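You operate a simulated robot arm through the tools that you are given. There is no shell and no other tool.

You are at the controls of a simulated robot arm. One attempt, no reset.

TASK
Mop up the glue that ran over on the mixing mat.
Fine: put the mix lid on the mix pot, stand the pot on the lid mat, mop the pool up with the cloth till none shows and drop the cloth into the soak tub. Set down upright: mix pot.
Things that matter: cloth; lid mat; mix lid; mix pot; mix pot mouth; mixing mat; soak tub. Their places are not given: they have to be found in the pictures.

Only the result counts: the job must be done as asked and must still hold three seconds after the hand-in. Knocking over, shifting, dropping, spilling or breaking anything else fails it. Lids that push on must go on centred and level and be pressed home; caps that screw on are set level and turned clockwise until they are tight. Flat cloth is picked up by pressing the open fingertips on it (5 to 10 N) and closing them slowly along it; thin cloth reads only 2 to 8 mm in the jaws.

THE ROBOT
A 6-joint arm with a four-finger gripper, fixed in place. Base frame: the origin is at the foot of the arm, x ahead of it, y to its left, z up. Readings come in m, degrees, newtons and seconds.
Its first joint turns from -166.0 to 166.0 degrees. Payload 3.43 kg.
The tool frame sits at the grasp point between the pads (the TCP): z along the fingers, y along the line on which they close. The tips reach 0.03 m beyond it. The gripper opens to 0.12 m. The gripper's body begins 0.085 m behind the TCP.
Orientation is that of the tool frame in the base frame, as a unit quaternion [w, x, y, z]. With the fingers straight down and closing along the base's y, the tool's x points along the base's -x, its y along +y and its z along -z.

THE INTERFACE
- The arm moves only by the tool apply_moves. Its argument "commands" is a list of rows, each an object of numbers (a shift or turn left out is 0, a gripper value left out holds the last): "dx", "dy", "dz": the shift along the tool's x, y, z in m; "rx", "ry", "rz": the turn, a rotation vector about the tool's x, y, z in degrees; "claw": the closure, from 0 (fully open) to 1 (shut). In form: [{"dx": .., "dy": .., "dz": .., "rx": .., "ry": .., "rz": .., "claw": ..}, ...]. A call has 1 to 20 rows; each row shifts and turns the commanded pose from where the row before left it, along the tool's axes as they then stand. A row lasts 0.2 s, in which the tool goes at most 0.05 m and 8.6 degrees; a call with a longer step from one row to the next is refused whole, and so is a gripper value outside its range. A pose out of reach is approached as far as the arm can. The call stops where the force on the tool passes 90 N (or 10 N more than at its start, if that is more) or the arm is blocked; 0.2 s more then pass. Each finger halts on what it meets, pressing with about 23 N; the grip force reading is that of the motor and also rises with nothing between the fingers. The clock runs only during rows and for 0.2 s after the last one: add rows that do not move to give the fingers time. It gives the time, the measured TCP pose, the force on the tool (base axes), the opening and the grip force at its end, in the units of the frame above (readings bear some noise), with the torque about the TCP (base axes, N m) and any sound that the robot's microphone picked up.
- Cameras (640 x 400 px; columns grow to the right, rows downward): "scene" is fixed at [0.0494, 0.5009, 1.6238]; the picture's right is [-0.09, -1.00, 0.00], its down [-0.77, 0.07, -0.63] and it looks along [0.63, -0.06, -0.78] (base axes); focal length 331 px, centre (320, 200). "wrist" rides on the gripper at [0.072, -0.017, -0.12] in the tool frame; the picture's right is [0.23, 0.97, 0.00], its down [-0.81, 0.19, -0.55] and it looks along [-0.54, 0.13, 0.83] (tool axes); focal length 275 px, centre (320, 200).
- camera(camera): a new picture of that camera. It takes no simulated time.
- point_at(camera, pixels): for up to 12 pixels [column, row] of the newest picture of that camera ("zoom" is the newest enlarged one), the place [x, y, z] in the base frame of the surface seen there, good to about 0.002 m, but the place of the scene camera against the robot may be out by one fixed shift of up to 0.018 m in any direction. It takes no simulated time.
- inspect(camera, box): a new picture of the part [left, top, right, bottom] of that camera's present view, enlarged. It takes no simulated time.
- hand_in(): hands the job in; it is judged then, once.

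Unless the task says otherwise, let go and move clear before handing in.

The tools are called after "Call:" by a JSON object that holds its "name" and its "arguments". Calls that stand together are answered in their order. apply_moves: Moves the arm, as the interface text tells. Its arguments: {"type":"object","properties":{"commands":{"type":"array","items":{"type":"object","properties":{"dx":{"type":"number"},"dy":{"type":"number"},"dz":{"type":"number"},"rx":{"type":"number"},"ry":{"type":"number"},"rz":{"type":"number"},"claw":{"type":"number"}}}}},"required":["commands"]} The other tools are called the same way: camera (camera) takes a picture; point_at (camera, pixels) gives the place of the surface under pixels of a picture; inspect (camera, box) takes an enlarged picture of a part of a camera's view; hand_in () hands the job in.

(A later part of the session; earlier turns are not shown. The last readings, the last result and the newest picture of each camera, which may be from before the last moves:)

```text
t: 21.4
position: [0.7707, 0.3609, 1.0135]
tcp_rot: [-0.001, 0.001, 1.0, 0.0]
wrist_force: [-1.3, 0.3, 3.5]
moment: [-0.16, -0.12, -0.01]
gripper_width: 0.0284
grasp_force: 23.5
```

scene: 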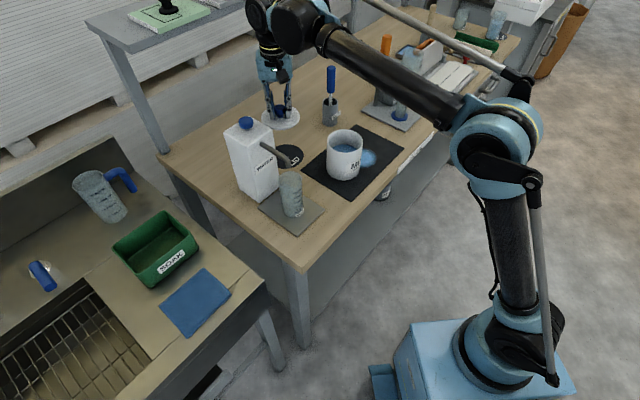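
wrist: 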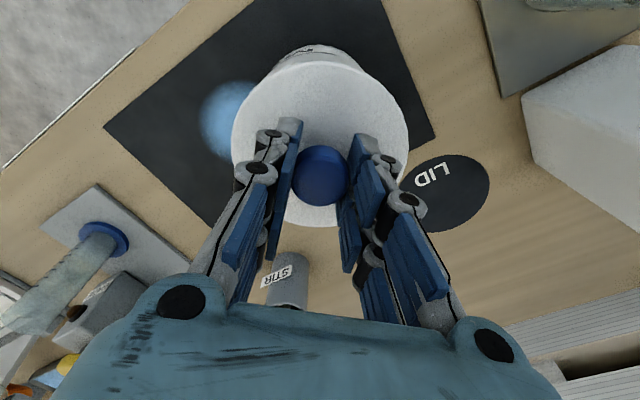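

Call:
{"name": "apply_moves", "arguments": {"commands": [{"dz": 0.001}, {"dz": 0.001}, {"dz": 0.001}, {}]}}

Call:
{"name": "inspect", "arguments": {"camera": "scene", "box": [315, 120, 375, 165]}}

```text
t: 22.4
position: [0.7707, 0.361, 1.0135]
tcp_rot: [0.001, 0.0, 1.0, 0.001]
wrist_force: [17.9, 14.0, 75.0]
moment: [0.24, -0.43, 0.07]
gripper_width: 0.0285
grasp_force: 22.7
```

```text
8.89 times, centred on (345, 142) of scene
```

zoom: 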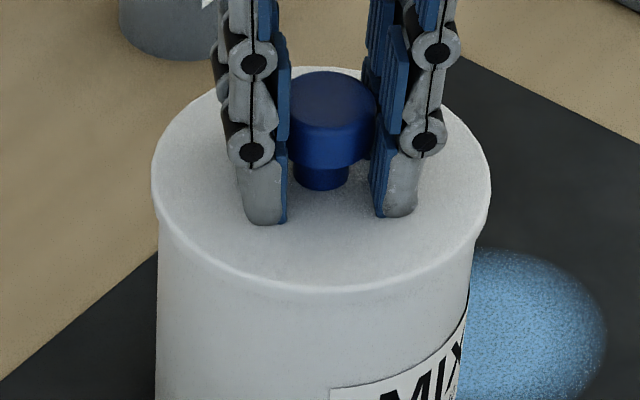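

Now it meets a hard stop (75 N, z steady at 1.0135): the lid is pressed home. I relieve the push, release the knob slowly and rise.

Call:
{"name": "apply_moves", "arguments": {"commands": [{"dz": -0.002}, {"dz": -0.001}, {"claw": 0.7}, {"claw": 0.6}, {"claw": 0.5}, {}]}}

Call:
{"name": "camera", "arguments": {"camera": "wrist"}}

```text
t: 23.8
position: [0.7716, 0.3604, 1.0136]
tcp_rot: [-0.001, 0.001, 1.0, 0.001]
wrist_force: [0.1, 0.5, -0.4]
moment: [0.01, 0.02, 0.03]
gripper_width: 0.06
grasp_force: 0.0
```

```text
taken
```

wrist: 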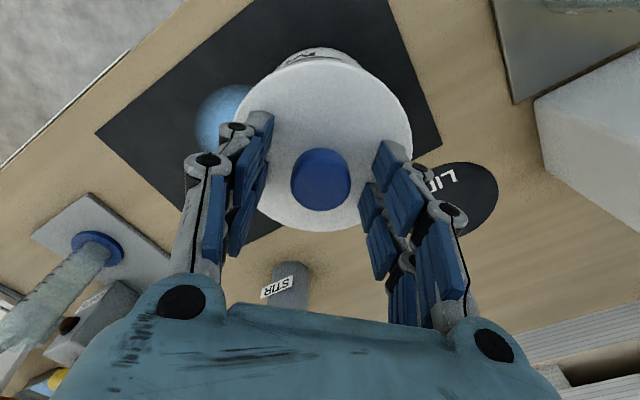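

The knob is released. I rise 0.08 m, open wide and measure the seated lid for level and centring.

Call:
{"name": "apply_moves", "arguments": {"commands": [{"dz": -0.02}, {"dz": -0.03}, {"dz": -0.03, "claw": 0.0}, {}, {}]}}

Call:
{"name": "camera", "arguments": {"camera": "wrist"}}

Call:
{"name": "inspect", "arguments": {"camera": "scene", "box": [315, 115, 385, 190]}}

```text
t: 25.0
position: [0.7706, 0.3596, 1.091]
tcp_rot: [-0.002, -0.001, 1.0, 0.0]
wrist_force: [0.3, 0.3, -0.6]
moment: [0.02, 0.01, -0.01]
gripper_width: 0.12
grasp_force: 0.2
```

```text
taken
```

wrist: 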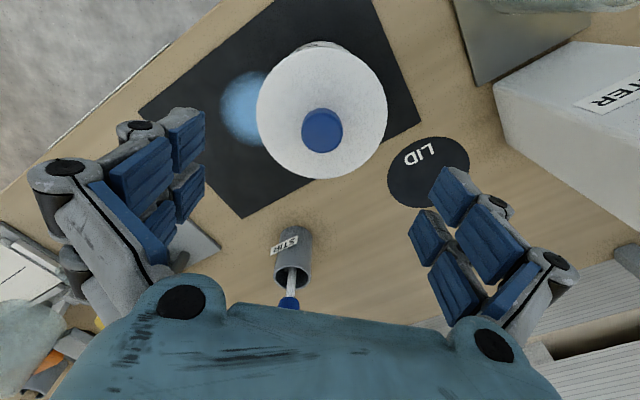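

```text
5.33 times, centred on (350, 152) of scene
```

zoom: 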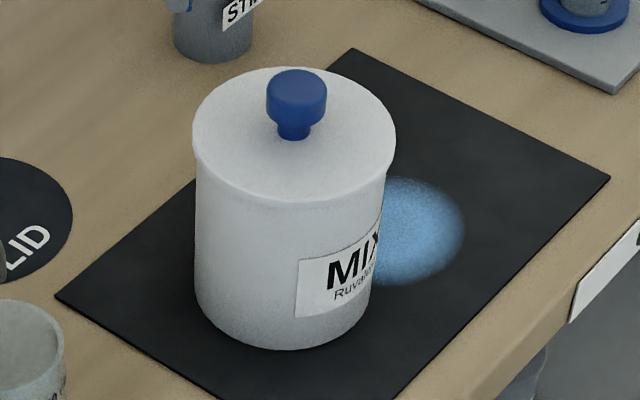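

The lid now sits flush on the pot. I'll check its level and position with the wrist camera, and the pot and lid-mat places for the next grasp.

Call:
{"name": "inspect", "arguments": {"camera": "wrist", "box": [240, 30, 400, 190]}}

Call:
{"name": "point_at", "arguments": {"camera": "wrist", "pixels": [[259, 110], [385, 110], [320, 52], [322, 177], [275, 75], [370, 75], [275, 150], [370, 150], [322, 133], [303, 132], [341, 132], [322, 151]]}}

Call:
{"name": "point_at", "arguments": {"camera": "wrist", "pixels": [[389, 178], [400, 155], [425, 140], [450, 138], [467, 155], [392, 190], [408, 205], [467, 163], [320, 45], [340, 46], [300, 48], [430, 170]]}}

```text
2.50 times, centred on (320, 110) of wrist
```

zoom: 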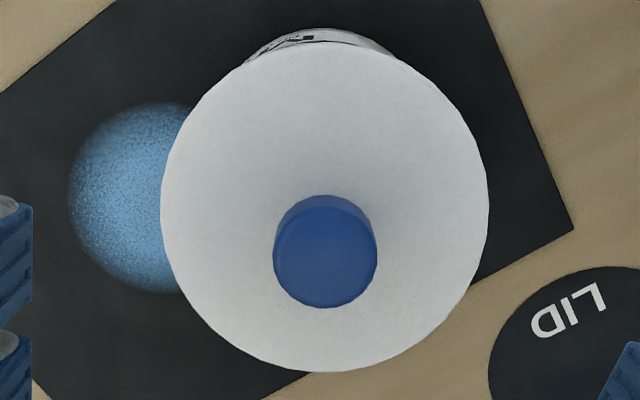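

```text
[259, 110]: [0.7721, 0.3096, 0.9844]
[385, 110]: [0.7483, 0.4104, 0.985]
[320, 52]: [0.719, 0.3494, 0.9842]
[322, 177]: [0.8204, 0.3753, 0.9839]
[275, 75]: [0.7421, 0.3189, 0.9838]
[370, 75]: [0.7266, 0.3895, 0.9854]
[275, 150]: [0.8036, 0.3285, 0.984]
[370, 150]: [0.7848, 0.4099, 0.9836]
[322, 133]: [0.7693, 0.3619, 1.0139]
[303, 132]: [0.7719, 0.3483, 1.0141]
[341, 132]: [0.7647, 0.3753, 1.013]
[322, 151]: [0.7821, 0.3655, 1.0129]
```

```text
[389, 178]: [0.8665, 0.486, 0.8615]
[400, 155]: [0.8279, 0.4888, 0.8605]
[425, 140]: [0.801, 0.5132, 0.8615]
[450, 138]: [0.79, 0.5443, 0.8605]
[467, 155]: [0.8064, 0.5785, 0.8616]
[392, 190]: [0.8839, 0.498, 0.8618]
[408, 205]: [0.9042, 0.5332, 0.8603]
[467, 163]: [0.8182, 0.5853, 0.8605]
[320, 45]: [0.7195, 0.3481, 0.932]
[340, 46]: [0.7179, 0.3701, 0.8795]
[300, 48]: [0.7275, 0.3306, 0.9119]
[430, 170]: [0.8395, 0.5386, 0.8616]
```

The lid top reads z≈0.984 everywhere (level) and is centred at ≈(0.770, 0.362). The lid overhangs the pot wall by ~3 mm, so I'll grip the pot wall below it with the tool leaned 45° (wrist toward −y, camera on top). First I rise, move to −y and turn the wrist by 90°.

Call:
{"name": "apply_moves", "arguments": {"commands": [{"dz": -0.03}, {"dz": -0.03}, {"dy": -0.037}, {"dy": -0.037}, {"dy": -0.037}, {"rz": 8.2}, {"rz": 8.2}, {"rz": 8.2}, {"rz": 8.2}, {"rz": 8.2}, {"rz": 8.2}, {"rz": 8.2}, {"rz": 8.2}, {"rz": 8.2}, {"rz": 8.2}, {"rz": 8.0}, {}]}}

Call:
{"name": "camera", "arguments": {"camera": "wrist"}}

Call:
{"name": "camera", "arguments": {"camera": "scene"}}

```text
t: 28.6
position: [0.7699, 0.249, 1.1532]
tcp_rot: [-0.001, 0.708, 0.706, -0.001]
wrist_force: [-0.4, -0.6, -0.1]
moment: [0.0, 0.0, 0.02]
gripper_width: 0.12
grasp_force: 0.0
```

```text
taken
```

wrist: 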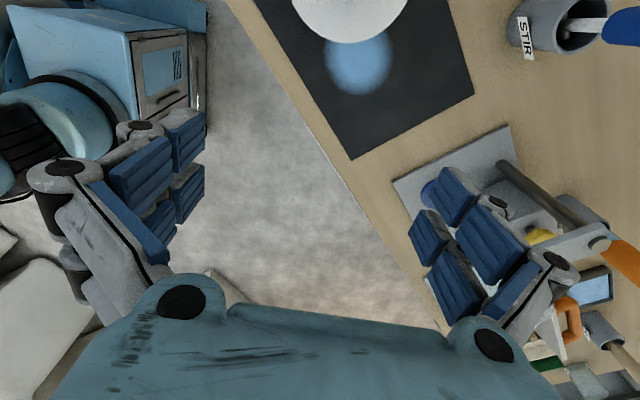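

```text
taken
```

scene: 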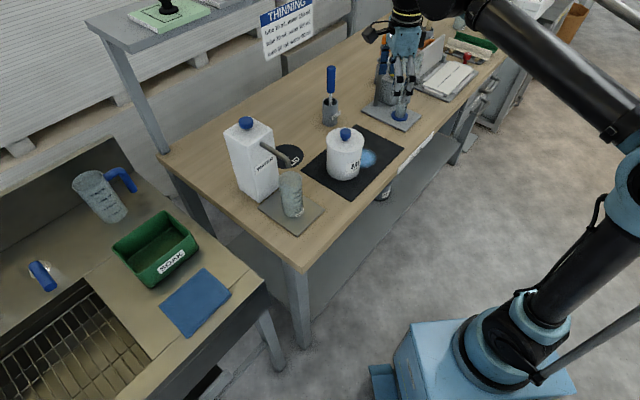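

The yaw is right (camera now on the +y side). Now I tilt 45° about the closing axis so the fingers point toward +y and down.

Call:
{"name": "apply_moves", "arguments": {"commands": [{"ry": 7.5}, {"ry": 7.5}, {"ry": 7.5}, {"ry": 7.5}, {"ry": 7.5}, {"ry": 7.5}, {}, {}]}}

Call:
{"name": "camera", "arguments": {"camera": "wrist"}}

Call:
{"name": "camera", "arguments": {"camera": "scene"}}

```text
t: 30.4
position: [0.7712, 0.2497, 1.1529]
tcp_rot: [-0.272, 0.653, 0.653, 0.27]
wrist_force: [0.0, 0.6, 0.6]
moment: [-0.01, 0.01, -0.01]
gripper_width: 0.12
grasp_force: 0.2
```

```text
taken
```

wrist: 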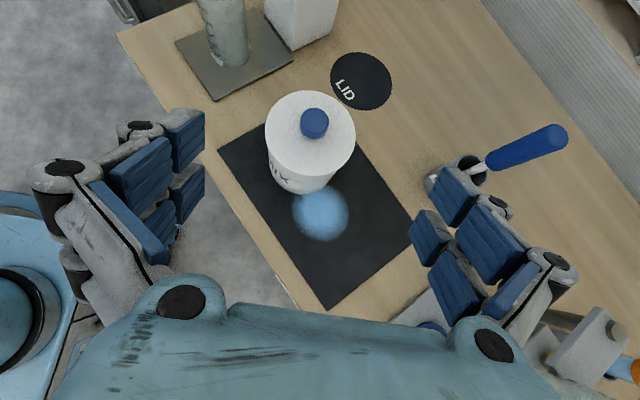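

```text
taken
```

scene: 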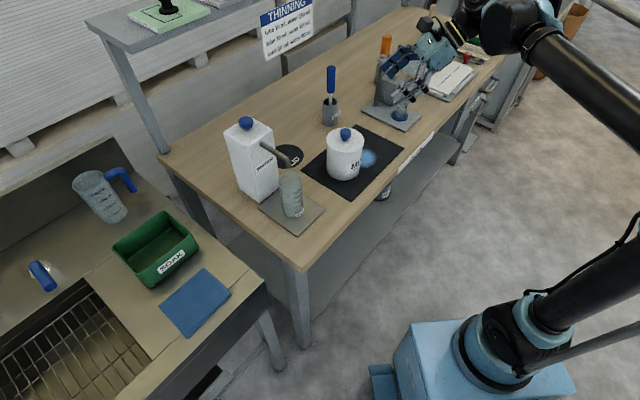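

The wrist view from here shows the lidded pot (310,140), the pool (322,210) and the LID disc (360,80) clearly. I'll measure them for the pot grasp and later mopping.

Call:
{"name": "inspect", "arguments": {"camera": "wrist", "box": [220, 40, 420, 260]}}

Call:
{"name": "point_at", "arguments": {"camera": "wrist", "pixels": [[314, 124], [268, 135], [354, 135], [310, 93], [310, 171], [275, 110], [348, 110], [345, 158], [280, 162], [320, 183], [285, 185], [272, 160]]}}

Call:
{"name": "point_at", "arguments": {"camera": "wrist", "pixels": [[322, 215], [322, 240], [295, 212], [347, 212], [335, 190], [331, 80], [361, 53], [391, 80], [361, 109], [340, 60], [383, 100], [340, 100]]}}

```text
1.82 times, centred on (320, 150) of wrist
```

zoom: 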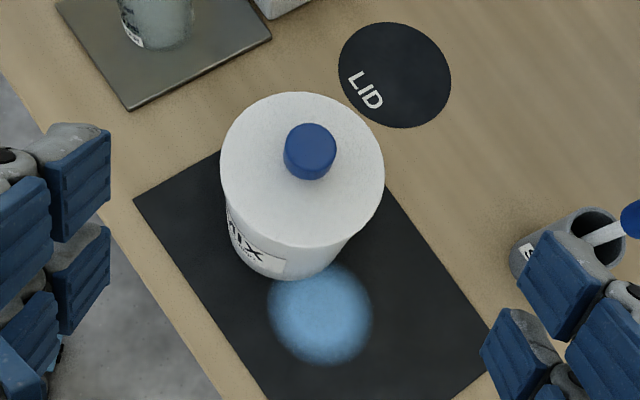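

```text
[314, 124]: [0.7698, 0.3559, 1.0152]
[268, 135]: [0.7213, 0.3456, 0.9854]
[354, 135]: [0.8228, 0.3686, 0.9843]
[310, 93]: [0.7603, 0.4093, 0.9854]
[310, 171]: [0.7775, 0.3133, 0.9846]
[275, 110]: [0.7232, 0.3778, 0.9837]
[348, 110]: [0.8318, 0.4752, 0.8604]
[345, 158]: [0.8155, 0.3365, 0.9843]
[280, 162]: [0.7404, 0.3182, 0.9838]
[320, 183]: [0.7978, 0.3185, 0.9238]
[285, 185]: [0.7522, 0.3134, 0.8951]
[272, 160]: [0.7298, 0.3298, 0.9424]
```

```text
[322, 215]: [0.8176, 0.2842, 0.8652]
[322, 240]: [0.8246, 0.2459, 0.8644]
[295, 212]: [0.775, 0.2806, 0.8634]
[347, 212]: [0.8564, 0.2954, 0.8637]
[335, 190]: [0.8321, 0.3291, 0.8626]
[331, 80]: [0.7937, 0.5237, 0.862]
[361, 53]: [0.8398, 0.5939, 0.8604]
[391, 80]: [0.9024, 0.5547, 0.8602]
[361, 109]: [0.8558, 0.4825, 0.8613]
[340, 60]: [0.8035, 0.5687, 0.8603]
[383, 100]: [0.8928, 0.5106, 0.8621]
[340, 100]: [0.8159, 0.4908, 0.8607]
```

Pot centre ≈(0.770, 0.362), pool centre ≈(0.816, 0.287) with r≈0.043, lid mat ≈(0.847, 0.539). I go down to the stand-off pose in line with the pot and check the picture.

Call:
{"name": "apply_moves", "arguments": {"commands": [{"dx": -0.0271, "dz": 0.0262, "dy": -0.001}, {"dx": -0.0271, "dz": 0.0262}, {"dx": -0.0271, "dz": 0.0261}, {}]}}

Call:
{"name": "camera", "arguments": {"camera": "wrist"}}

Call:
{"name": "camera", "arguments": {"camera": "scene"}}

```text
t: 31.4
position: [0.7699, 0.2518, 1.0383]
tcp_rot: [-0.27, 0.654, 0.653, 0.27]
wrist_force: [0.1, -0.2, -0.3]
moment: [0.01, -0.01, -0.01]
gripper_width: 0.1201
grasp_force: 0.1
```

```text
taken
```

wrist: 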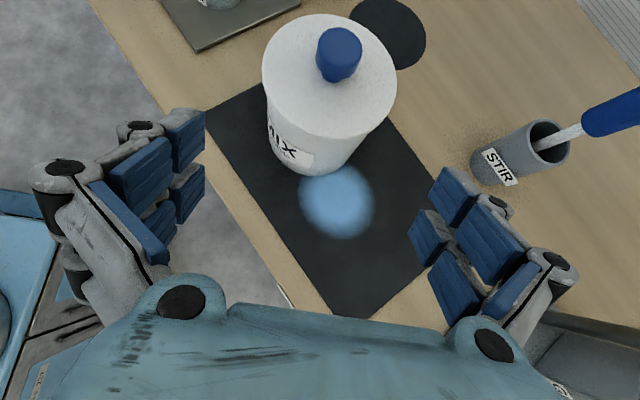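

```text
taken
```

scene: 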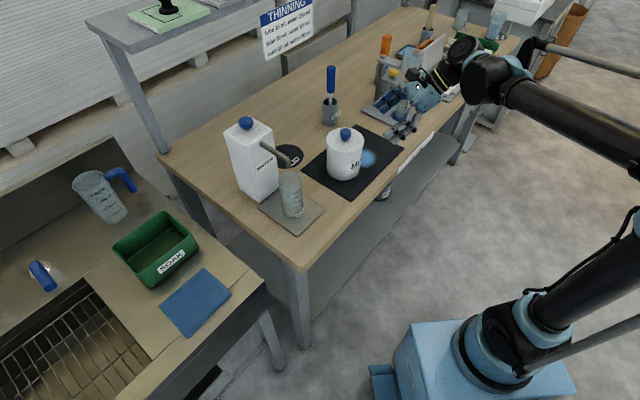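

The path is clear. I advance along the finger axis about 0.09 m and check finger clearance around the lid.

Call:
{"name": "apply_moves", "arguments": {"commands": [{"dx": -0.0022, "dz": 0.03}, {"dz": 0.03}, {"dz": 0.03}, {}]}}

Call:
{"name": "camera", "arguments": {"camera": "wrist"}}

Call:
{"name": "inspect", "arguments": {"camera": "scene", "box": [300, 60, 460, 200]}}

```text
t: 32.4
position: [0.7708, 0.3119, 0.9747]
tcp_rot: [-0.27, 0.654, 0.652, 0.271]
wrist_force: [0.8, 0.0, -0.8]
moment: [0.02, -0.02, 0.01]
gripper_width: 0.1196
grasp_force: 0.1
```

```text
taken
```

wrist: 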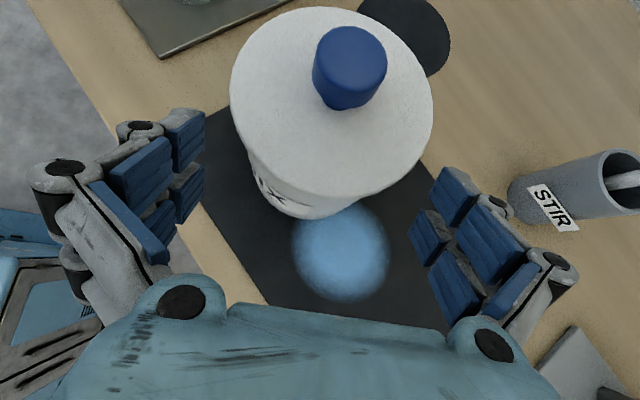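

```text
2.86 times, centred on (380, 130) of scene
```

zoom: 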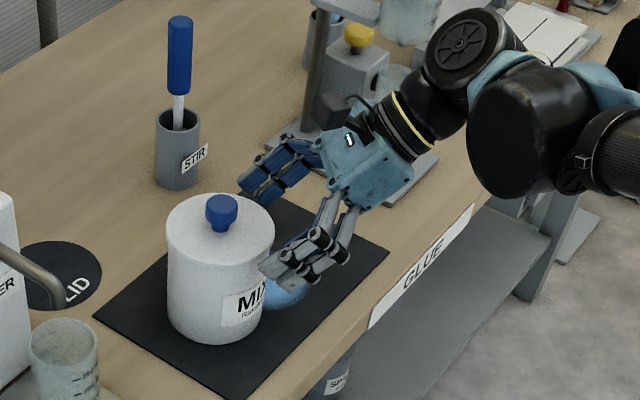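

Fingers straddle the pot with no contact force. I advance the remaining 0.058 m to bring the fingertips to the pot's mid-sides.

Call:
{"name": "apply_moves", "arguments": {"commands": [{"dy": -0.0008, "dz": 0.02}, {"dz": 0.02}, {"dz": 0.0185}, {}]}}

Call:
{"name": "camera", "arguments": {"camera": "wrist"}}

Call:
{"name": "inspect", "arguments": {"camera": "scene", "box": [300, 80, 440, 200]}}

```text
t: 33.4
position: [0.7697, 0.3539, 0.9321]
tcp_rot: [-0.272, 0.654, 0.653, 0.271]
wrist_force: [-0.4, -0.2, -0.7]
moment: [-0.01, 0.04, 0.02]
gripper_width: 0.1197
grasp_force: 0.1
```

```text
taken
```

wrist: 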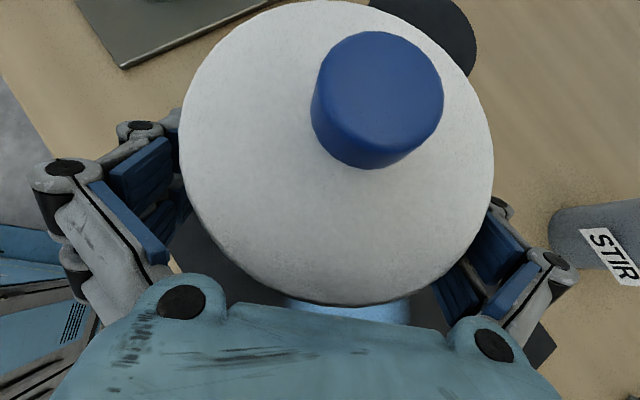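

```text
3.33 times, centred on (370, 140) of scene
```

zoom: 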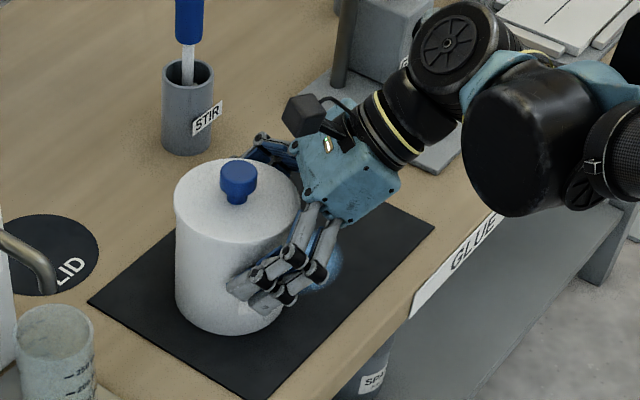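

The fingertips sit on both sides of the pot below the lid. I close slowly to grip it.

Call:
{"name": "apply_moves", "arguments": {"commands": [{"claw": 0.06}, {"claw": 0.1}, {"claw": 0.13}, {"claw": 0.16}, {"claw": 0.2}, {"claw": 0.4}, {"claw": 0.6}, {}]}}

Call:
{"name": "camera", "arguments": {"camera": "wrist"}}

Call:
{"name": "inspect", "arguments": {"camera": "scene", "box": [300, 80, 440, 200]}}

```text
t: 35.2
position: [0.7698, 0.354, 0.9334]
tcp_rot: [-0.271, 0.654, 0.652, 0.271]
wrist_force: [9.7, -3.1, 5.2]
moment: [-0.19, -0.75, -0.09]
gripper_width: 0.1026
grasp_force: 22.7
```

```text
taken
```

wrist: 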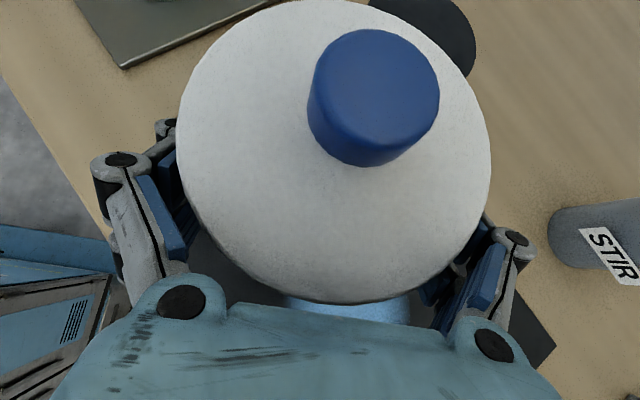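

```text
3.33 times, centred on (370, 140) of scene
```

zoom: 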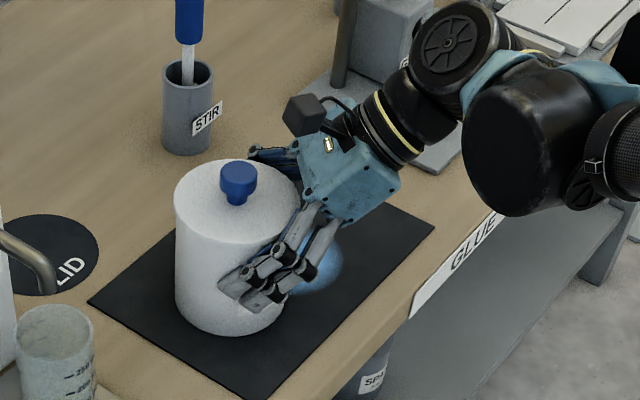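

Gripped at 0.1026 m with 22.7 N. I lift straight up slowly (5 mm, then more) and check that the pot comes level.

Call:
{"name": "apply_moves", "arguments": {"commands": [{"dx": 0.0021, "dz": -0.0021}, {"dx": 0.0021, "dz": -0.0021}, {"dx": 0.0035, "dz": -0.0035}, {"dx": 0.0035, "dz": -0.0035}, {"dx": 0.0035, "dz": -0.0035}, {}]}}

Call:
{"name": "inspect", "arguments": {"camera": "scene", "box": [300, 80, 440, 200]}}

Call:
{"name": "camera", "arguments": {"camera": "wrist"}}

```text
t: 36.6
position: [0.7687, 0.3519, 0.9545]
tcp_rot: [-0.271, 0.654, 0.653, 0.27]
wrist_force: [-0.4, -0.5, -6.0]
moment: [-0.03, 0.0, 0.0]
gripper_width: 0.1024
grasp_force: 23.2
```

```text
3.33 times, centred on (370, 140) of scene
```

zoom: 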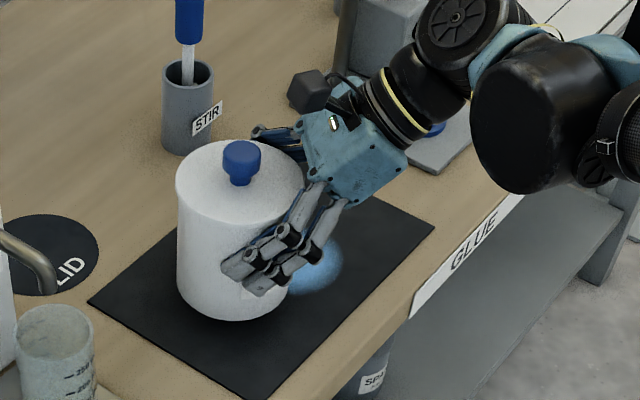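

```text
taken
```

wrist: 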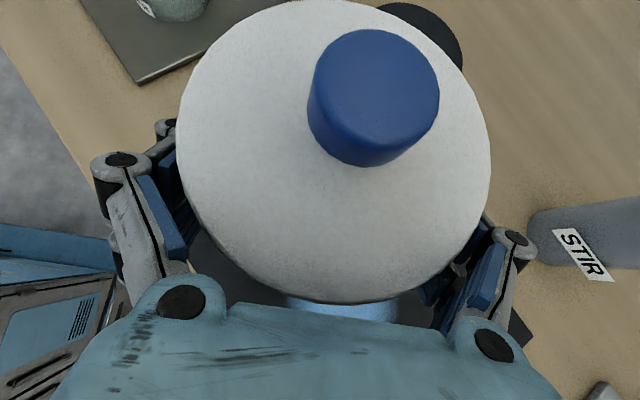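

The pot is up, load ≈6 N, unchanged in the fingers. I'll check the lid top for level and its centre relative to the tool.

Call:
{"name": "point_at", "arguments": {"camera": "wrist", "pixels": [[182, 130], [486, 150], [300, 4], [330, 295], [220, 60], [440, 60], [230, 230], [440, 240], [378, 80], [335, 200], [250, 140], [450, 150]]}}

Call:
{"name": "point_at", "arguments": {"camera": "scene", "pixels": [[355, 145], [372, 150], [385, 140], [357, 172], [372, 175], [370, 130], [358, 150], [388, 135], [276, 156], [290, 150], [302, 157], [288, 166]]}}

```text
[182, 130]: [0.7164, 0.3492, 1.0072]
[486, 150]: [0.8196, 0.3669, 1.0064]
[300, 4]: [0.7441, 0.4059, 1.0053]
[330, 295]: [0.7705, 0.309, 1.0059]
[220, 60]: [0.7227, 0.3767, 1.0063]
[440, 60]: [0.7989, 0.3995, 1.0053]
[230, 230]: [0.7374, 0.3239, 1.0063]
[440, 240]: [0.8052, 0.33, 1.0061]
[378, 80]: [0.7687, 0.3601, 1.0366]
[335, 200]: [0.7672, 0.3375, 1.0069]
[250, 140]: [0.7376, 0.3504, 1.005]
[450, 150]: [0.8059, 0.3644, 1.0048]
```

```text
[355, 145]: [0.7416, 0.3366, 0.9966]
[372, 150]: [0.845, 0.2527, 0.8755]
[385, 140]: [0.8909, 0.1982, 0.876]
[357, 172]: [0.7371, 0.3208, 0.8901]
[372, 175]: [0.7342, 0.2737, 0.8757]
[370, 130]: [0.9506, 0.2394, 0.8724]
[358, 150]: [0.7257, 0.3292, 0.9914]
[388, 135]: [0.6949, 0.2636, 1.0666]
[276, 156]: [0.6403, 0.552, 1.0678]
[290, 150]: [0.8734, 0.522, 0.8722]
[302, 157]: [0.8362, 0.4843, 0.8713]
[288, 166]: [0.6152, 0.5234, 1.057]
```

The lid top is level (z≈1.006 all round) and the pot centre is offset (−0.001, +0.0086) from the TCP. I carry it to above the lid mat, shift (+0.079, +0.1785, +0.01).

Call:
{"name": "apply_moves", "arguments": {"commands": [{"dx": 0.0071, "dz": -0.0071}, {"dx": 0.0157, "dy": 0.00988, "dz": 0.0158}, {"dx": 0.0157, "dy": 0.00988, "dz": 0.0158}, {"dx": 0.0157, "dy": 0.00988, "dz": 0.0158}, {"dx": 0.0157, "dy": 0.00988, "dz": 0.0158}, {"dx": 0.0157, "dy": 0.00988, "dz": 0.0158}, {"dx": 0.0157, "dy": 0.00988, "dz": 0.0158}, {"dx": 0.0157, "dy": 0.00988, "dz": 0.0158}, {"dx": 0.0157, "dy": 0.00988, "dz": 0.0158}, {}, {}]}}

Call:
{"name": "camera", "arguments": {"camera": "wrist"}}

Call:
{"name": "camera", "arguments": {"camera": "scene"}}

```text
t: 39.0
position: [0.8489, 0.528, 0.9636]
tcp_rot: [-0.271, 0.654, 0.653, 0.271]
wrist_force: [0.0, -0.8, -6.0]
moment: [-0.06, 0.0, -0.01]
gripper_width: 0.1026
grasp_force: 22.7
```

```text
taken
```

wrist: 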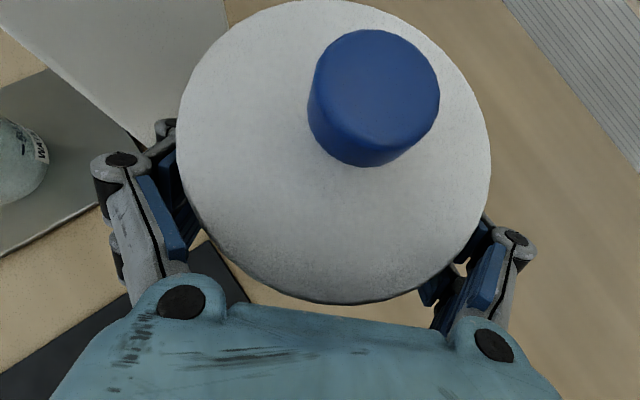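

```text
taken
```

scene: 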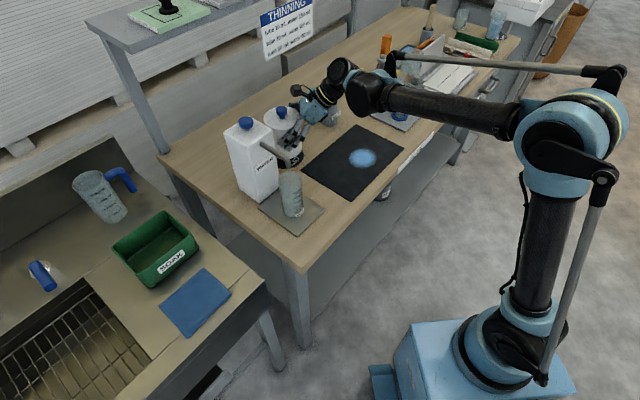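

The pot is above the lid mat region at about (0.848, 0.537). I verify the lid centre from the wrist view and inspect the scene.

Call:
{"name": "point_at", "arguments": {"camera": "wrist", "pixels": [[182, 130], [486, 150], [320, 4], [330, 295], [250, 25], [440, 60], [230, 230], [440, 240], [378, 80], [130, 130], [100, 110], [60, 80]]}}

Call:
{"name": "inspect", "arguments": {"camera": "scene", "box": [220, 60, 380, 200]}}

```text
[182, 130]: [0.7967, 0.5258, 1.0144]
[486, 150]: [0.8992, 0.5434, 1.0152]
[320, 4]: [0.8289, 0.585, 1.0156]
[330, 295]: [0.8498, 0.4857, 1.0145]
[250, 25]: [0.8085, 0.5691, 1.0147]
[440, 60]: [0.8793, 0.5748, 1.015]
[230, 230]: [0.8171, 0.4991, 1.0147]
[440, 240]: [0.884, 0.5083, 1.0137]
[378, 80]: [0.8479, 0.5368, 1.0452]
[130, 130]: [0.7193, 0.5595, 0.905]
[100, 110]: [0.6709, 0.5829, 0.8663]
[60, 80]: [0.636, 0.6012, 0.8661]
```

```text
2.86 times, centred on (300, 130) of scene
```

zoom: 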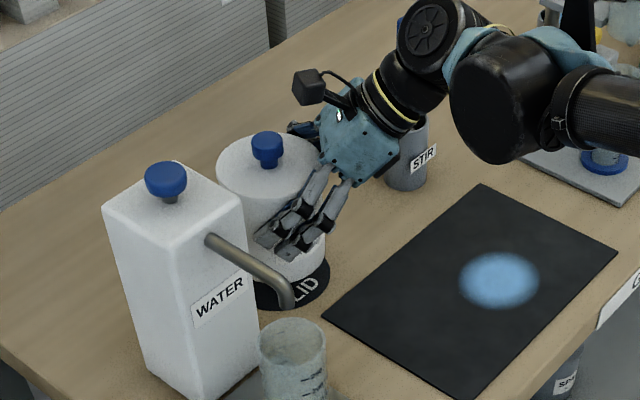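

The lid centre reads (0.8475, 0.537); the mat centre is (0.847, 0.539), so I add +2 mm in y and lower by 0.026 m, then feel for contact.

Call:
{"name": "apply_moves", "arguments": {"commands": [{"dx": 0.0014, "dy": -0.0005, "dz": 0.0014}, {"dx": -0.0071, "dz": 0.0071}, {"dx": -0.0071, "dz": 0.0071}, {"dx": -0.0042, "dz": 0.0042}, {}]}}

Call:
{"name": "inspect", "arguments": {"camera": "scene", "box": [240, 90, 340, 190]}}

```text
t: 40.2
position: [0.8483, 0.5302, 0.9384]
tcp_rot: [-0.271, 0.654, 0.653, 0.27]
wrist_force: [-0.7, -0.2, -5.6]
moment: [-0.06, -0.02, 0.0]
gripper_width: 0.1026
grasp_force: 22.9
```

```text
4.00 times, centred on (290, 140) of scene
```

zoom: 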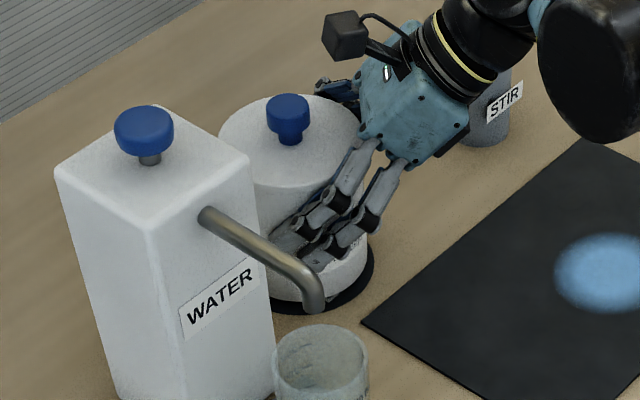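

Still carrying 5.6 N, a few mm above the mat, with the mat's rim showing around the pot. I lower in small steps.

Call:
{"name": "apply_moves", "arguments": {"commands": [{"dx": -0.0014, "dz": 0.0014}, {"dx": -0.0014, "dz": 0.0014}, {"dx": -0.0009, "dz": 0.0009}, {}]}}

```text
t: 41.2
position: [0.8476, 0.5306, 0.9324]
tcp_rot: [-0.272, 0.654, 0.652, 0.271]
wrist_force: [0.3, 0.1, -6.5]
moment: [-0.05, 0.0, 0.04]
gripper_width: 0.1023
grasp_force: 23.0
```

Call:
{"name": "apply_moves", "arguments": {"commands": [{"dx": -0.0007, "dz": 0.0007}, {"dx": -0.0007, "dz": 0.0007}, {}]}}

```text
t: 42.0
position: [0.8478, 0.532, 0.9307]
tcp_rot: [-0.271, 0.654, 0.653, 0.27]
wrist_force: [-0.4, -0.7, -6.7]
moment: [-0.05, -0.02, 0.0]
gripper_width: 0.1025
grasp_force: 22.5
```

Call:
{"name": "apply_moves", "arguments": {"commands": [{"dx": -0.0007, "dz": 0.0007}, {"dx": -0.0007, "dz": 0.0007}, {}]}}

```text
t: 42.8
position: [0.8467, 0.5325, 0.9299]
tcp_rot: [-0.272, 0.653, 0.654, 0.27]
wrist_force: [2.5, 6.9, 13.6]
moment: [-0.03, -0.53, 0.21]
gripper_width: 0.1023
grasp_force: 23.0
```

Contact is made (vertical force rose from −6.5 to +13.6 N). I ease up half a millimetre and open the fingers slowly.

Call:
{"name": "apply_moves", "arguments": {"commands": [{"dx": 0.0006, "dz": -0.0006}, {"claw": 0.3}, {"claw": 0.14}, {"claw": 0.1}, {"claw": 0.06}, {"claw": 0.03}, {"claw": 0.0}, {}, {}]}}

Call:
{"name": "camera", "arguments": {"camera": "wrist"}}

Call:
{"name": "inspect", "arguments": {"camera": "scene", "box": [240, 90, 340, 190]}}

```text
t: 44.8
position: [0.8479, 0.5325, 0.9291]
tcp_rot: [-0.271, 0.654, 0.653, 0.27]
wrist_force: [0.0, 0.1, -0.1]
moment: [0.0, 0.01, 0.01]
gripper_width: 0.1198
grasp_force: 0.1
```

```text
taken
```

wrist: 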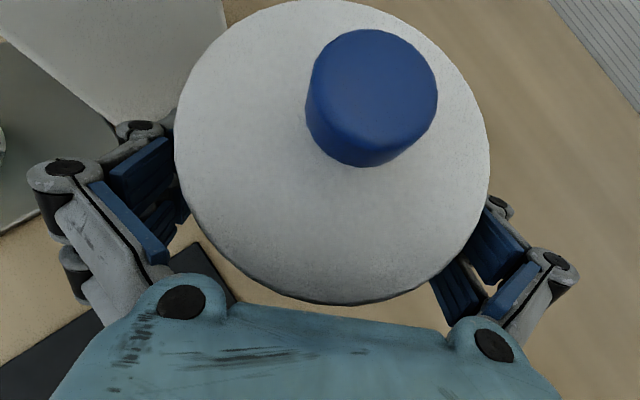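

```text
4.00 times, centred on (290, 140) of scene
```

zoom: 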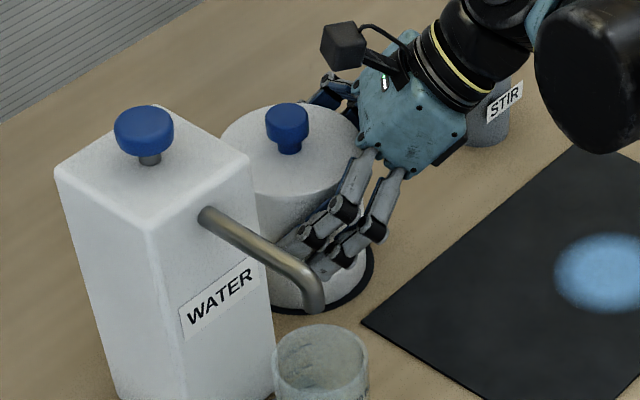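

The fingers are open with zero force. I back out along the finger axis.

Call:
{"name": "apply_moves", "arguments": {"commands": [{"dz": -0.01}, {"dz": -0.02}, {"dz": -0.03}, {"dz": -0.03}, {"dz": -0.03}, {"dz": -0.03}, {}]}}

Call:
{"name": "camera", "arguments": {"camera": "wrist"}}

Call:
{"name": "inspect", "arguments": {"camera": "scene", "box": [220, 70, 420, 210]}}

```text
t: 46.4
position: [0.8493, 0.4231, 1.0345]
tcp_rot: [-0.271, 0.654, 0.653, 0.27]
wrist_force: [-1.0, 0.2, 1.0]
moment: [0.02, 0.01, 0.03]
gripper_width: 0.1201
grasp_force: 0.0
```

```text
taken
```

wrist: 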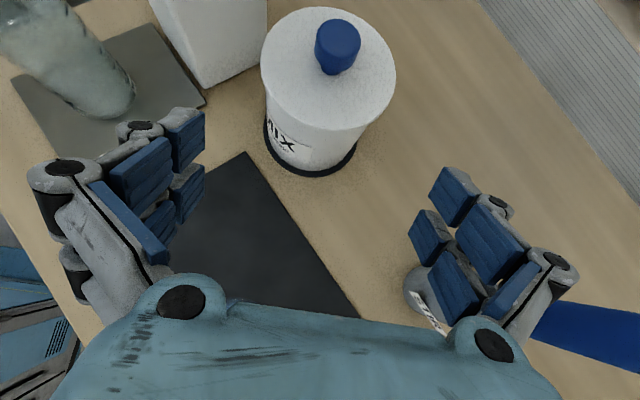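

```text
2.86 times, centred on (320, 140) of scene
```

zoom: 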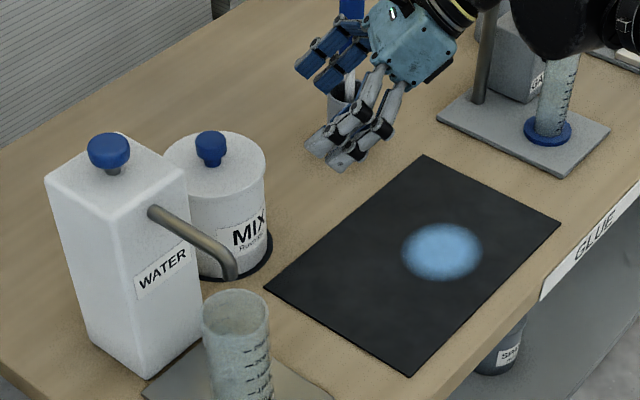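

The pot stands on the lid mat and the whole pool on the mixing mat is now visible. I move up and away from the brush cup, then straighten the tool.

Call:
{"name": "apply_moves", "arguments": {"commands": [{"dx": 0.0265, "dy": -0.02, "dz": -0.0265}, {"dx": 0.0265, "dy": -0.02, "dz": -0.0265}, {"dx": 0.0265, "dy": -0.02, "dz": -0.0265}, {"dx": 0.0265, "dy": -0.02, "dz": -0.0265}, {"ry": -7.5}, {"ry": -7.5}, {"ry": -7.5}, {"ry": -7.5}, {"ry": -7.5}, {"ry": -7.5}, {}]}}

Call:
{"name": "camera", "arguments": {"camera": "wrist"}}

Call:
{"name": "inspect", "arguments": {"camera": "scene", "box": [220, 100, 420, 225]}}

```text
t: 48.8
position: [0.7693, 0.4257, 1.1854]
tcp_rot: [0.0, 0.707, 0.707, 0.0]
wrist_force: [0.5, 0.5, -0.9]
moment: [0.02, -0.03, 0.02]
gripper_width: 0.1199
grasp_force: 0.1
```

```text
taken
```

wrist: 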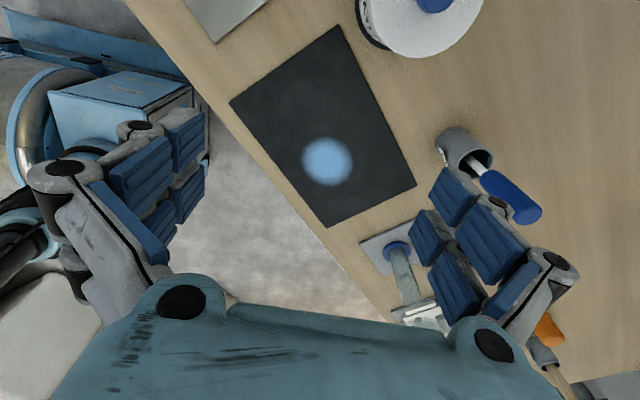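

```text
3.20 times, centred on (320, 162) of scene
```

zoom: 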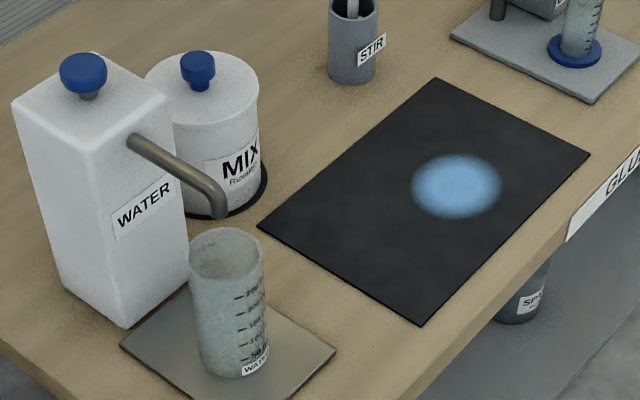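

The pool is whole and visible at (328,160) in the wrist view. I measure its outline and the mat corners, and the pot.

Call:
{"name": "point_at", "arguments": {"camera": "wrist", "pixels": [[328, 161], [304, 161], [352, 161], [328, 138], [328, 184], [340, 28], [232, 103], [414, 185], [329, 225], [365, 20], [400, 45], [440, 55]]}}

Call:
{"name": "inspect", "arguments": {"camera": "wrist", "box": [220, 20, 430, 240]}}

```text
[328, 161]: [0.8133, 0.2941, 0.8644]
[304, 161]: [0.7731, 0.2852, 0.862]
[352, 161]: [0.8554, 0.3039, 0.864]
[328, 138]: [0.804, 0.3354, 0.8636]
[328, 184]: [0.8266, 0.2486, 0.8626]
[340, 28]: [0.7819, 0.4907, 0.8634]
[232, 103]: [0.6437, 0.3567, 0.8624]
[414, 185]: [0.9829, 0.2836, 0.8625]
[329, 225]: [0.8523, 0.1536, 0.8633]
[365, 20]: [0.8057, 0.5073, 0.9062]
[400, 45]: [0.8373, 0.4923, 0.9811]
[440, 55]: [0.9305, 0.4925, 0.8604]
```

```text
1.82 times, centred on (325, 130) of wrist
```

zoom: 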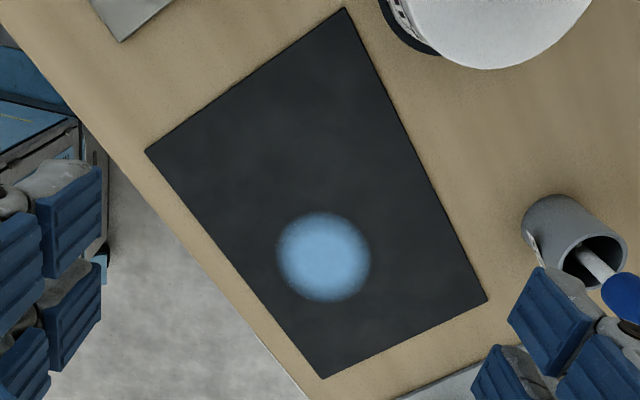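

Pool centre ≈(0.8145, 0.2935), radius ≈0.043 m, mat top z≈0.8635. Now I turn the wrist so the fingers close across the tub direction (tool y at azimuth 135°), rising a little first.

Call:
{"name": "apply_moves", "arguments": {"commands": [{"dz": -0.04}, {"rz": -8.44}, {"rz": -8.44}, {"rz": -8.44}, {"rz": -8.44}, {"rz": -8.44}, {"rz": -8.44}, {"rz": -8.44}, {"rz": -8.44}, {"rz": -8.44}, {"rz": -8.44}, {"rz": -8.44}, {"rz": -8.44}, {"rz": -8.44}, {"rz": -8.44}, {"rz": -8.44}, {"rz": -8.4}, {}]}}

```text
t: 52.6
position: [0.7673, 0.4256, 1.227]
tcp_rot: [0.0, -0.384, 0.923, 0.001]
wrist_force: [-0.7, -0.8, 0.5]
moment: [-0.01, -0.01, 0.0]
gripper_width: 0.1202
grasp_force: 0.1
```

The yaw reads azimuth 135° as wanted. I travel to a viewing pose near the cloth at safe height.

Call:
{"name": "apply_moves", "arguments": {"commands": [{"dx": 0.01375, "dy": 0.0413}, {"dx": 0.01375, "dy": 0.0413}, {"dx": 0.01375, "dy": 0.0413}, {"dx": 0.01375, "dy": 0.0413}, {"dx": 0.01375, "dy": 0.0413}, {"dx": 0.01375, "dy": 0.0413}, {"dx": 0.01375, "dy": 0.0413}, {"dx": 0.01375, "dy": 0.0413}, {"dx": 0.01375, "dy": 0.0413}, {"dx": 0.01375, "dy": 0.0413}, {"dx": 0.01375, "dy": 0.0413}, {"dx": 0.01375, "dy": 0.0413}, {"dz": 0.035}, {"dz": 0.035}, {}]}}

Call:
{"name": "camera", "arguments": {"camera": "wrist"}}

Call:
{"name": "camera", "arguments": {"camera": "scene"}}

```text
t: 55.8
position: [0.3024, 0.6597, 1.1578]
tcp_rot: [-0.001, -0.382, 0.924, 0.001]
wrist_force: [-0.1, -0.2, 0.4]
moment: [-0.02, 0.06, 0.02]
gripper_width: 0.1199
grasp_force: 0.1
```

```text
taken
```

wrist: 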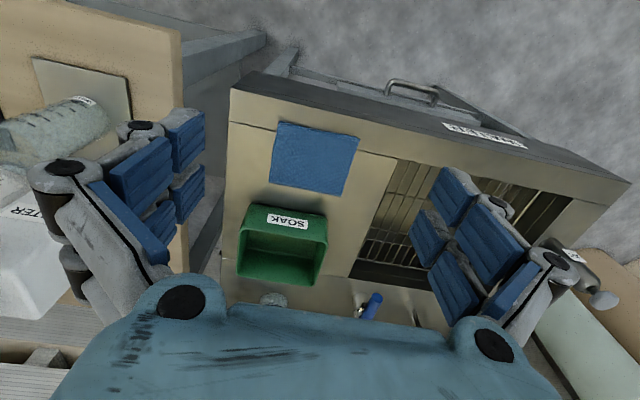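

```text
taken
```

scene: 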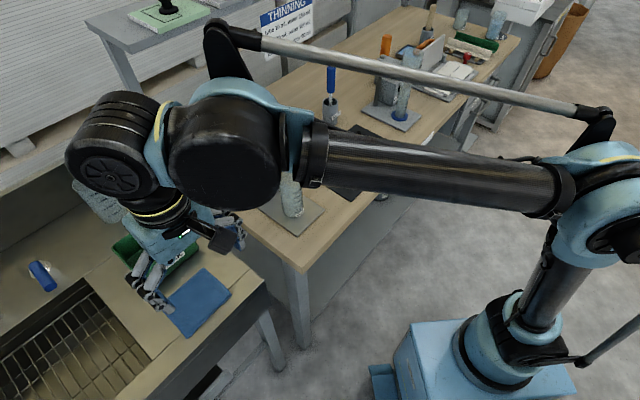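

The cloth (315,158) and the green tub (283,245) are well in view. I measure their corners and heights.

Call:
{"name": "inspect", "arguments": {"camera": "wrist", "box": [220, 100, 380, 300]}}

Call:
{"name": "point_at", "arguments": {"camera": "wrist", "pixels": [[281, 124], [356, 137], [342, 193], [272, 186], [314, 158], [300, 140], [330, 180], [250, 150], [370, 165], [252, 205], [325, 215], [245, 230]]}}

Call:
{"name": "point_at", "arguments": {"camera": "wrist", "pixels": [[288, 209], [327, 240], [318, 283], [240, 275], [246, 238], [280, 265], [290, 235], [285, 284], [262, 208], [300, 120], [235, 200], [340, 210]]}}

```text
2.00 times, centred on (300, 200) of wrist
```

zoom: 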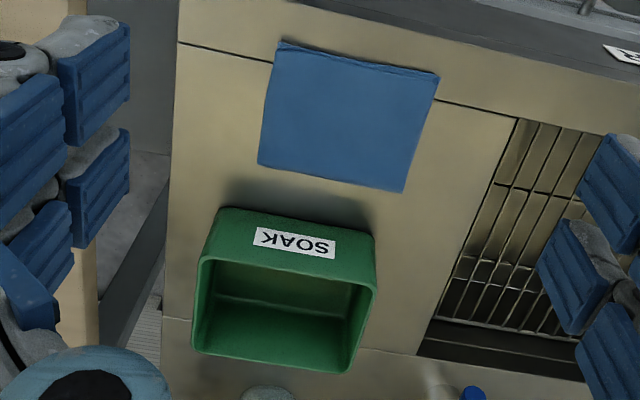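

```text
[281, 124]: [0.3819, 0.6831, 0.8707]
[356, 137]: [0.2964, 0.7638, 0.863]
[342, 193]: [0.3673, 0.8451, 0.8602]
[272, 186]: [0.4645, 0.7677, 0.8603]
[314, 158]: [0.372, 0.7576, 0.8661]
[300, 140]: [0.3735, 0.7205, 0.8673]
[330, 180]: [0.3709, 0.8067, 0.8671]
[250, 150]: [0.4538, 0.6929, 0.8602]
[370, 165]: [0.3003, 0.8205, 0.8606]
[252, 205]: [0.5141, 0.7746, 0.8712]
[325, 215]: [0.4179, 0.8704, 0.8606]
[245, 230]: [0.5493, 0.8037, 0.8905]
```

```text
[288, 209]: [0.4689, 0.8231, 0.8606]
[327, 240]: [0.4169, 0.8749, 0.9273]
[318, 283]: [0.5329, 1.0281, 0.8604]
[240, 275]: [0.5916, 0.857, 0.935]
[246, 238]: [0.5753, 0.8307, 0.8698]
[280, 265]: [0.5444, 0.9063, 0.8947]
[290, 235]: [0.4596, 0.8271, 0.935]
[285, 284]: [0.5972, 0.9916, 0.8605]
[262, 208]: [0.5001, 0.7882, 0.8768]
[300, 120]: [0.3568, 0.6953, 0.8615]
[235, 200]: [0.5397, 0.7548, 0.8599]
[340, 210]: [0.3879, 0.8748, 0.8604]
```

Cloth centre ≈(0.376, 0.762) with top z≈0.867 on a bench at 0.860; the tub's front rim is ≈0.105 m beyond it with rim z≈0.935. I move above the cloth and part-close the fingers to about 0.05 m.

Call:
{"name": "apply_moves", "arguments": {"commands": [{"dx": -0.0415, "dy": 0.0068, "claw": 0.58}, {"dx": -0.0415, "dy": 0.0068}, {"dx": -0.0415, "dy": 0.0068}, {"dz": 0.0395}, {"dz": 0.0395}, {"dz": 0.0395}, {"dz": 0.0395}, {}]}}

Call:
{"name": "camera", "arguments": {"camera": "wrist"}}

Call:
{"name": "camera", "arguments": {"camera": "scene"}}

```text
t: 57.6
position: [0.3771, 0.7612, 0.9958]
tcp_rot: [0.0, -0.382, 0.924, 0.001]
wrist_force: [0.3, -0.2, 0.4]
moment: [-0.01, 0.03, 0.0]
gripper_width: 0.0504
grasp_force: 0.0
```

```text
taken
```

wrist: 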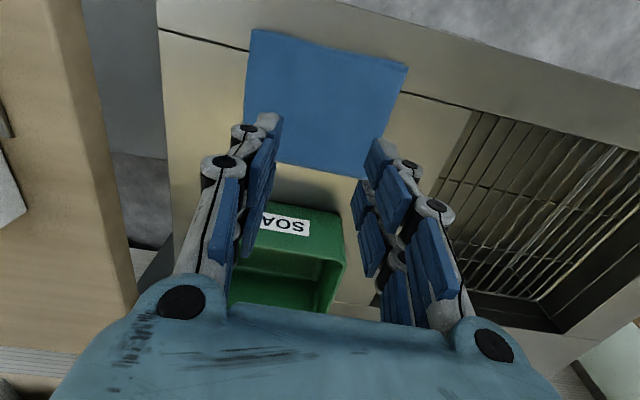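

```text
taken
```

scene: 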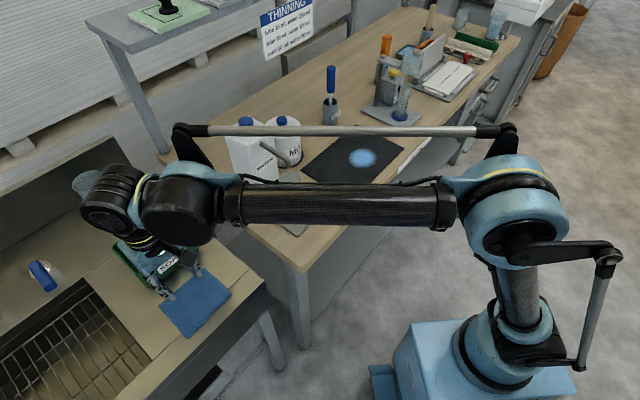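

The cloth lies right below between the fingers. I re-measure its corners from this closer view.

Call:
{"name": "point_at", "arguments": {"camera": "wrist", "pixels": [[252, 34], [404, 68], [385, 140], [280, 158], [355, 170], [325, 100], [300, 60], [360, 90], [325, 140], [225, 100], [430, 120], [300, 170]]}}

Call:
{"name": "inspect", "arguments": {"camera": "wrist", "box": [220, 10, 440, 200]}}

```text
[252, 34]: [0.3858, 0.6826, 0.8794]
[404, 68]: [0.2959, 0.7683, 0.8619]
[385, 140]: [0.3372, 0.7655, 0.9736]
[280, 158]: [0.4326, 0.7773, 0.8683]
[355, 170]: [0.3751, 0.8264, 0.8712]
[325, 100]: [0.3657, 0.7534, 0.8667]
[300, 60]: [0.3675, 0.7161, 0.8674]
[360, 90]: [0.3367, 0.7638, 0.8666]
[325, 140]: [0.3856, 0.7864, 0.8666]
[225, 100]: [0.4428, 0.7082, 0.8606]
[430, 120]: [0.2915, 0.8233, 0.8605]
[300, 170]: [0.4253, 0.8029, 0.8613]
```

```text
2.11 times, centred on (330, 105) of wrist
```

zoom: 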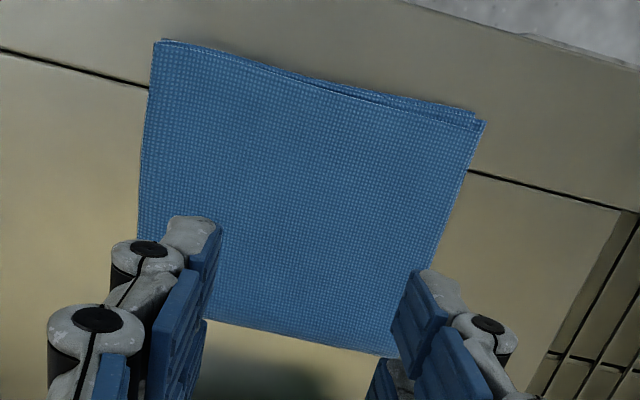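

The cloth is a folded square with its centre right under the tool. I descend to just above it.

Call:
{"name": "apply_moves", "arguments": {"commands": [{"dz": 0.03}, {"dz": 0.03}, {"dz": 0.02}, {"dz": 0.012}, {"dz": 0.004}, {}]}}

```text
t: 59.0
position: [0.3742, 0.7601, 0.9016]
tcp_rot: [-0.001, -0.383, 0.924, 0.001]
wrist_force: [0.4, 0.9, 0.5]
moment: [0.01, 0.02, 0.0]
gripper_width: 0.0506
grasp_force: 0.0
```

Call:
{"name": "apply_moves", "arguments": {"commands": [{"dz": 0.0015}, {"dz": 0.0015}, {}]}}

```text
t: 59.8
position: [0.3734, 0.7609, 0.8991]
tcp_rot: [0.0, -0.382, 0.924, 0.0]
wrist_force: [0.5, 0.9, -0.8]
moment: [0.02, -0.02, 0.01]
gripper_width: 0.0502
grasp_force: 0.1
```

Call:
{"name": "apply_moves", "arguments": {"commands": [{"dz": 0.001}, {"dz": 0.001}, {}]}}

```text
t: 60.6
position: [0.3727, 0.7598, 0.8971]
tcp_rot: [0.0, -0.382, 0.924, 0.001]
wrist_force: [-0.2, 0.2, 0.4]
moment: [0.01, 0.03, -0.01]
gripper_width: 0.0505
grasp_force: 0.0
```

Call:
{"name": "apply_moves", "arguments": {"commands": [{"dz": 0.0007}, {"dz": 0.0007}, {}]}}

```text
t: 61.4
position: [0.3727, 0.7615, 0.8962]
tcp_rot: [0.0, -0.383, 0.924, 0.001]
wrist_force: [-0.5, 0.0, -0.1]
moment: [0.04, 0.04, -0.02]
gripper_width: 0.0504
grasp_force: 0.1
```

Tips should be at z≈0.866, right at the cloth top; still no force. I continue in small steps.

Call:
{"name": "apply_moves", "arguments": {"commands": [{"dz": 0.0007}, {"dz": 0.0007}, {}]}}

```text
t: 62.2
position: [0.374, 0.7602, 0.8935]
tcp_rot: [-0.001, -0.383, 0.924, 0.001]
wrist_force: [-0.2, -0.1, -0.4]
moment: [0.0, -0.02, -0.04]
gripper_width: 0.0503
grasp_force: 0.1
```

Call:
{"name": "apply_moves", "arguments": {"commands": [{"dz": 0.0007}, {"dz": 0.0007}, {}]}}

Call:
{"name": "inspect", "arguments": {"camera": "scene", "box": [140, 220, 260, 350]}}

Call:
{"name": "camera", "arguments": {"camera": "wrist"}}

```text
t: 63.0
position: [0.3745, 0.7605, 0.8936]
tcp_rot: [-0.001, -0.382, 0.924, 0.001]
wrist_force: [0.5, -0.3, -0.6]
moment: [-0.03, 0.0, -0.04]
gripper_width: 0.0505
grasp_force: 0.0
```

```text
3.08 times, centred on (200, 285) of scene
```

zoom: 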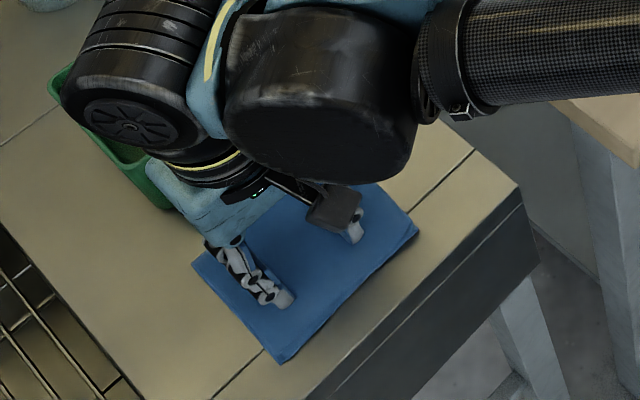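

```text
taken
```

wrist: 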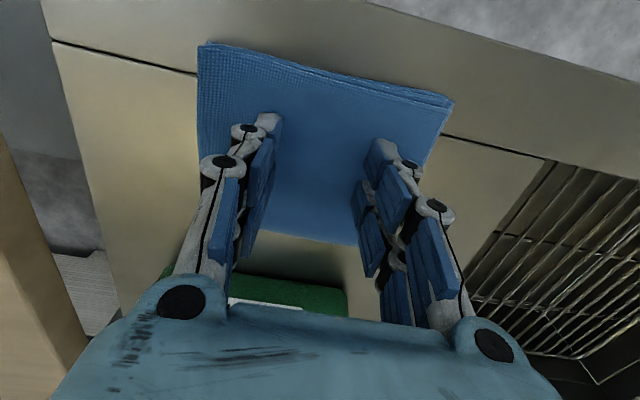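

No contact force yet at tip z≈0.863; I continue pressing down in fine steps.

Call:
{"name": "apply_moves", "arguments": {"commands": [{"dz": 0.0006}, {"dz": 0.0006}, {}]}}

```text
t: 63.8
position: [0.3743, 0.7612, 0.8938]
tcp_rot: [0.0, -0.383, 0.924, 0.001]
wrist_force: [0.9, -1.2, 4.1]
moment: [-0.03, -0.01, -0.02]
gripper_width: 0.0506
grasp_force: 0.1
```

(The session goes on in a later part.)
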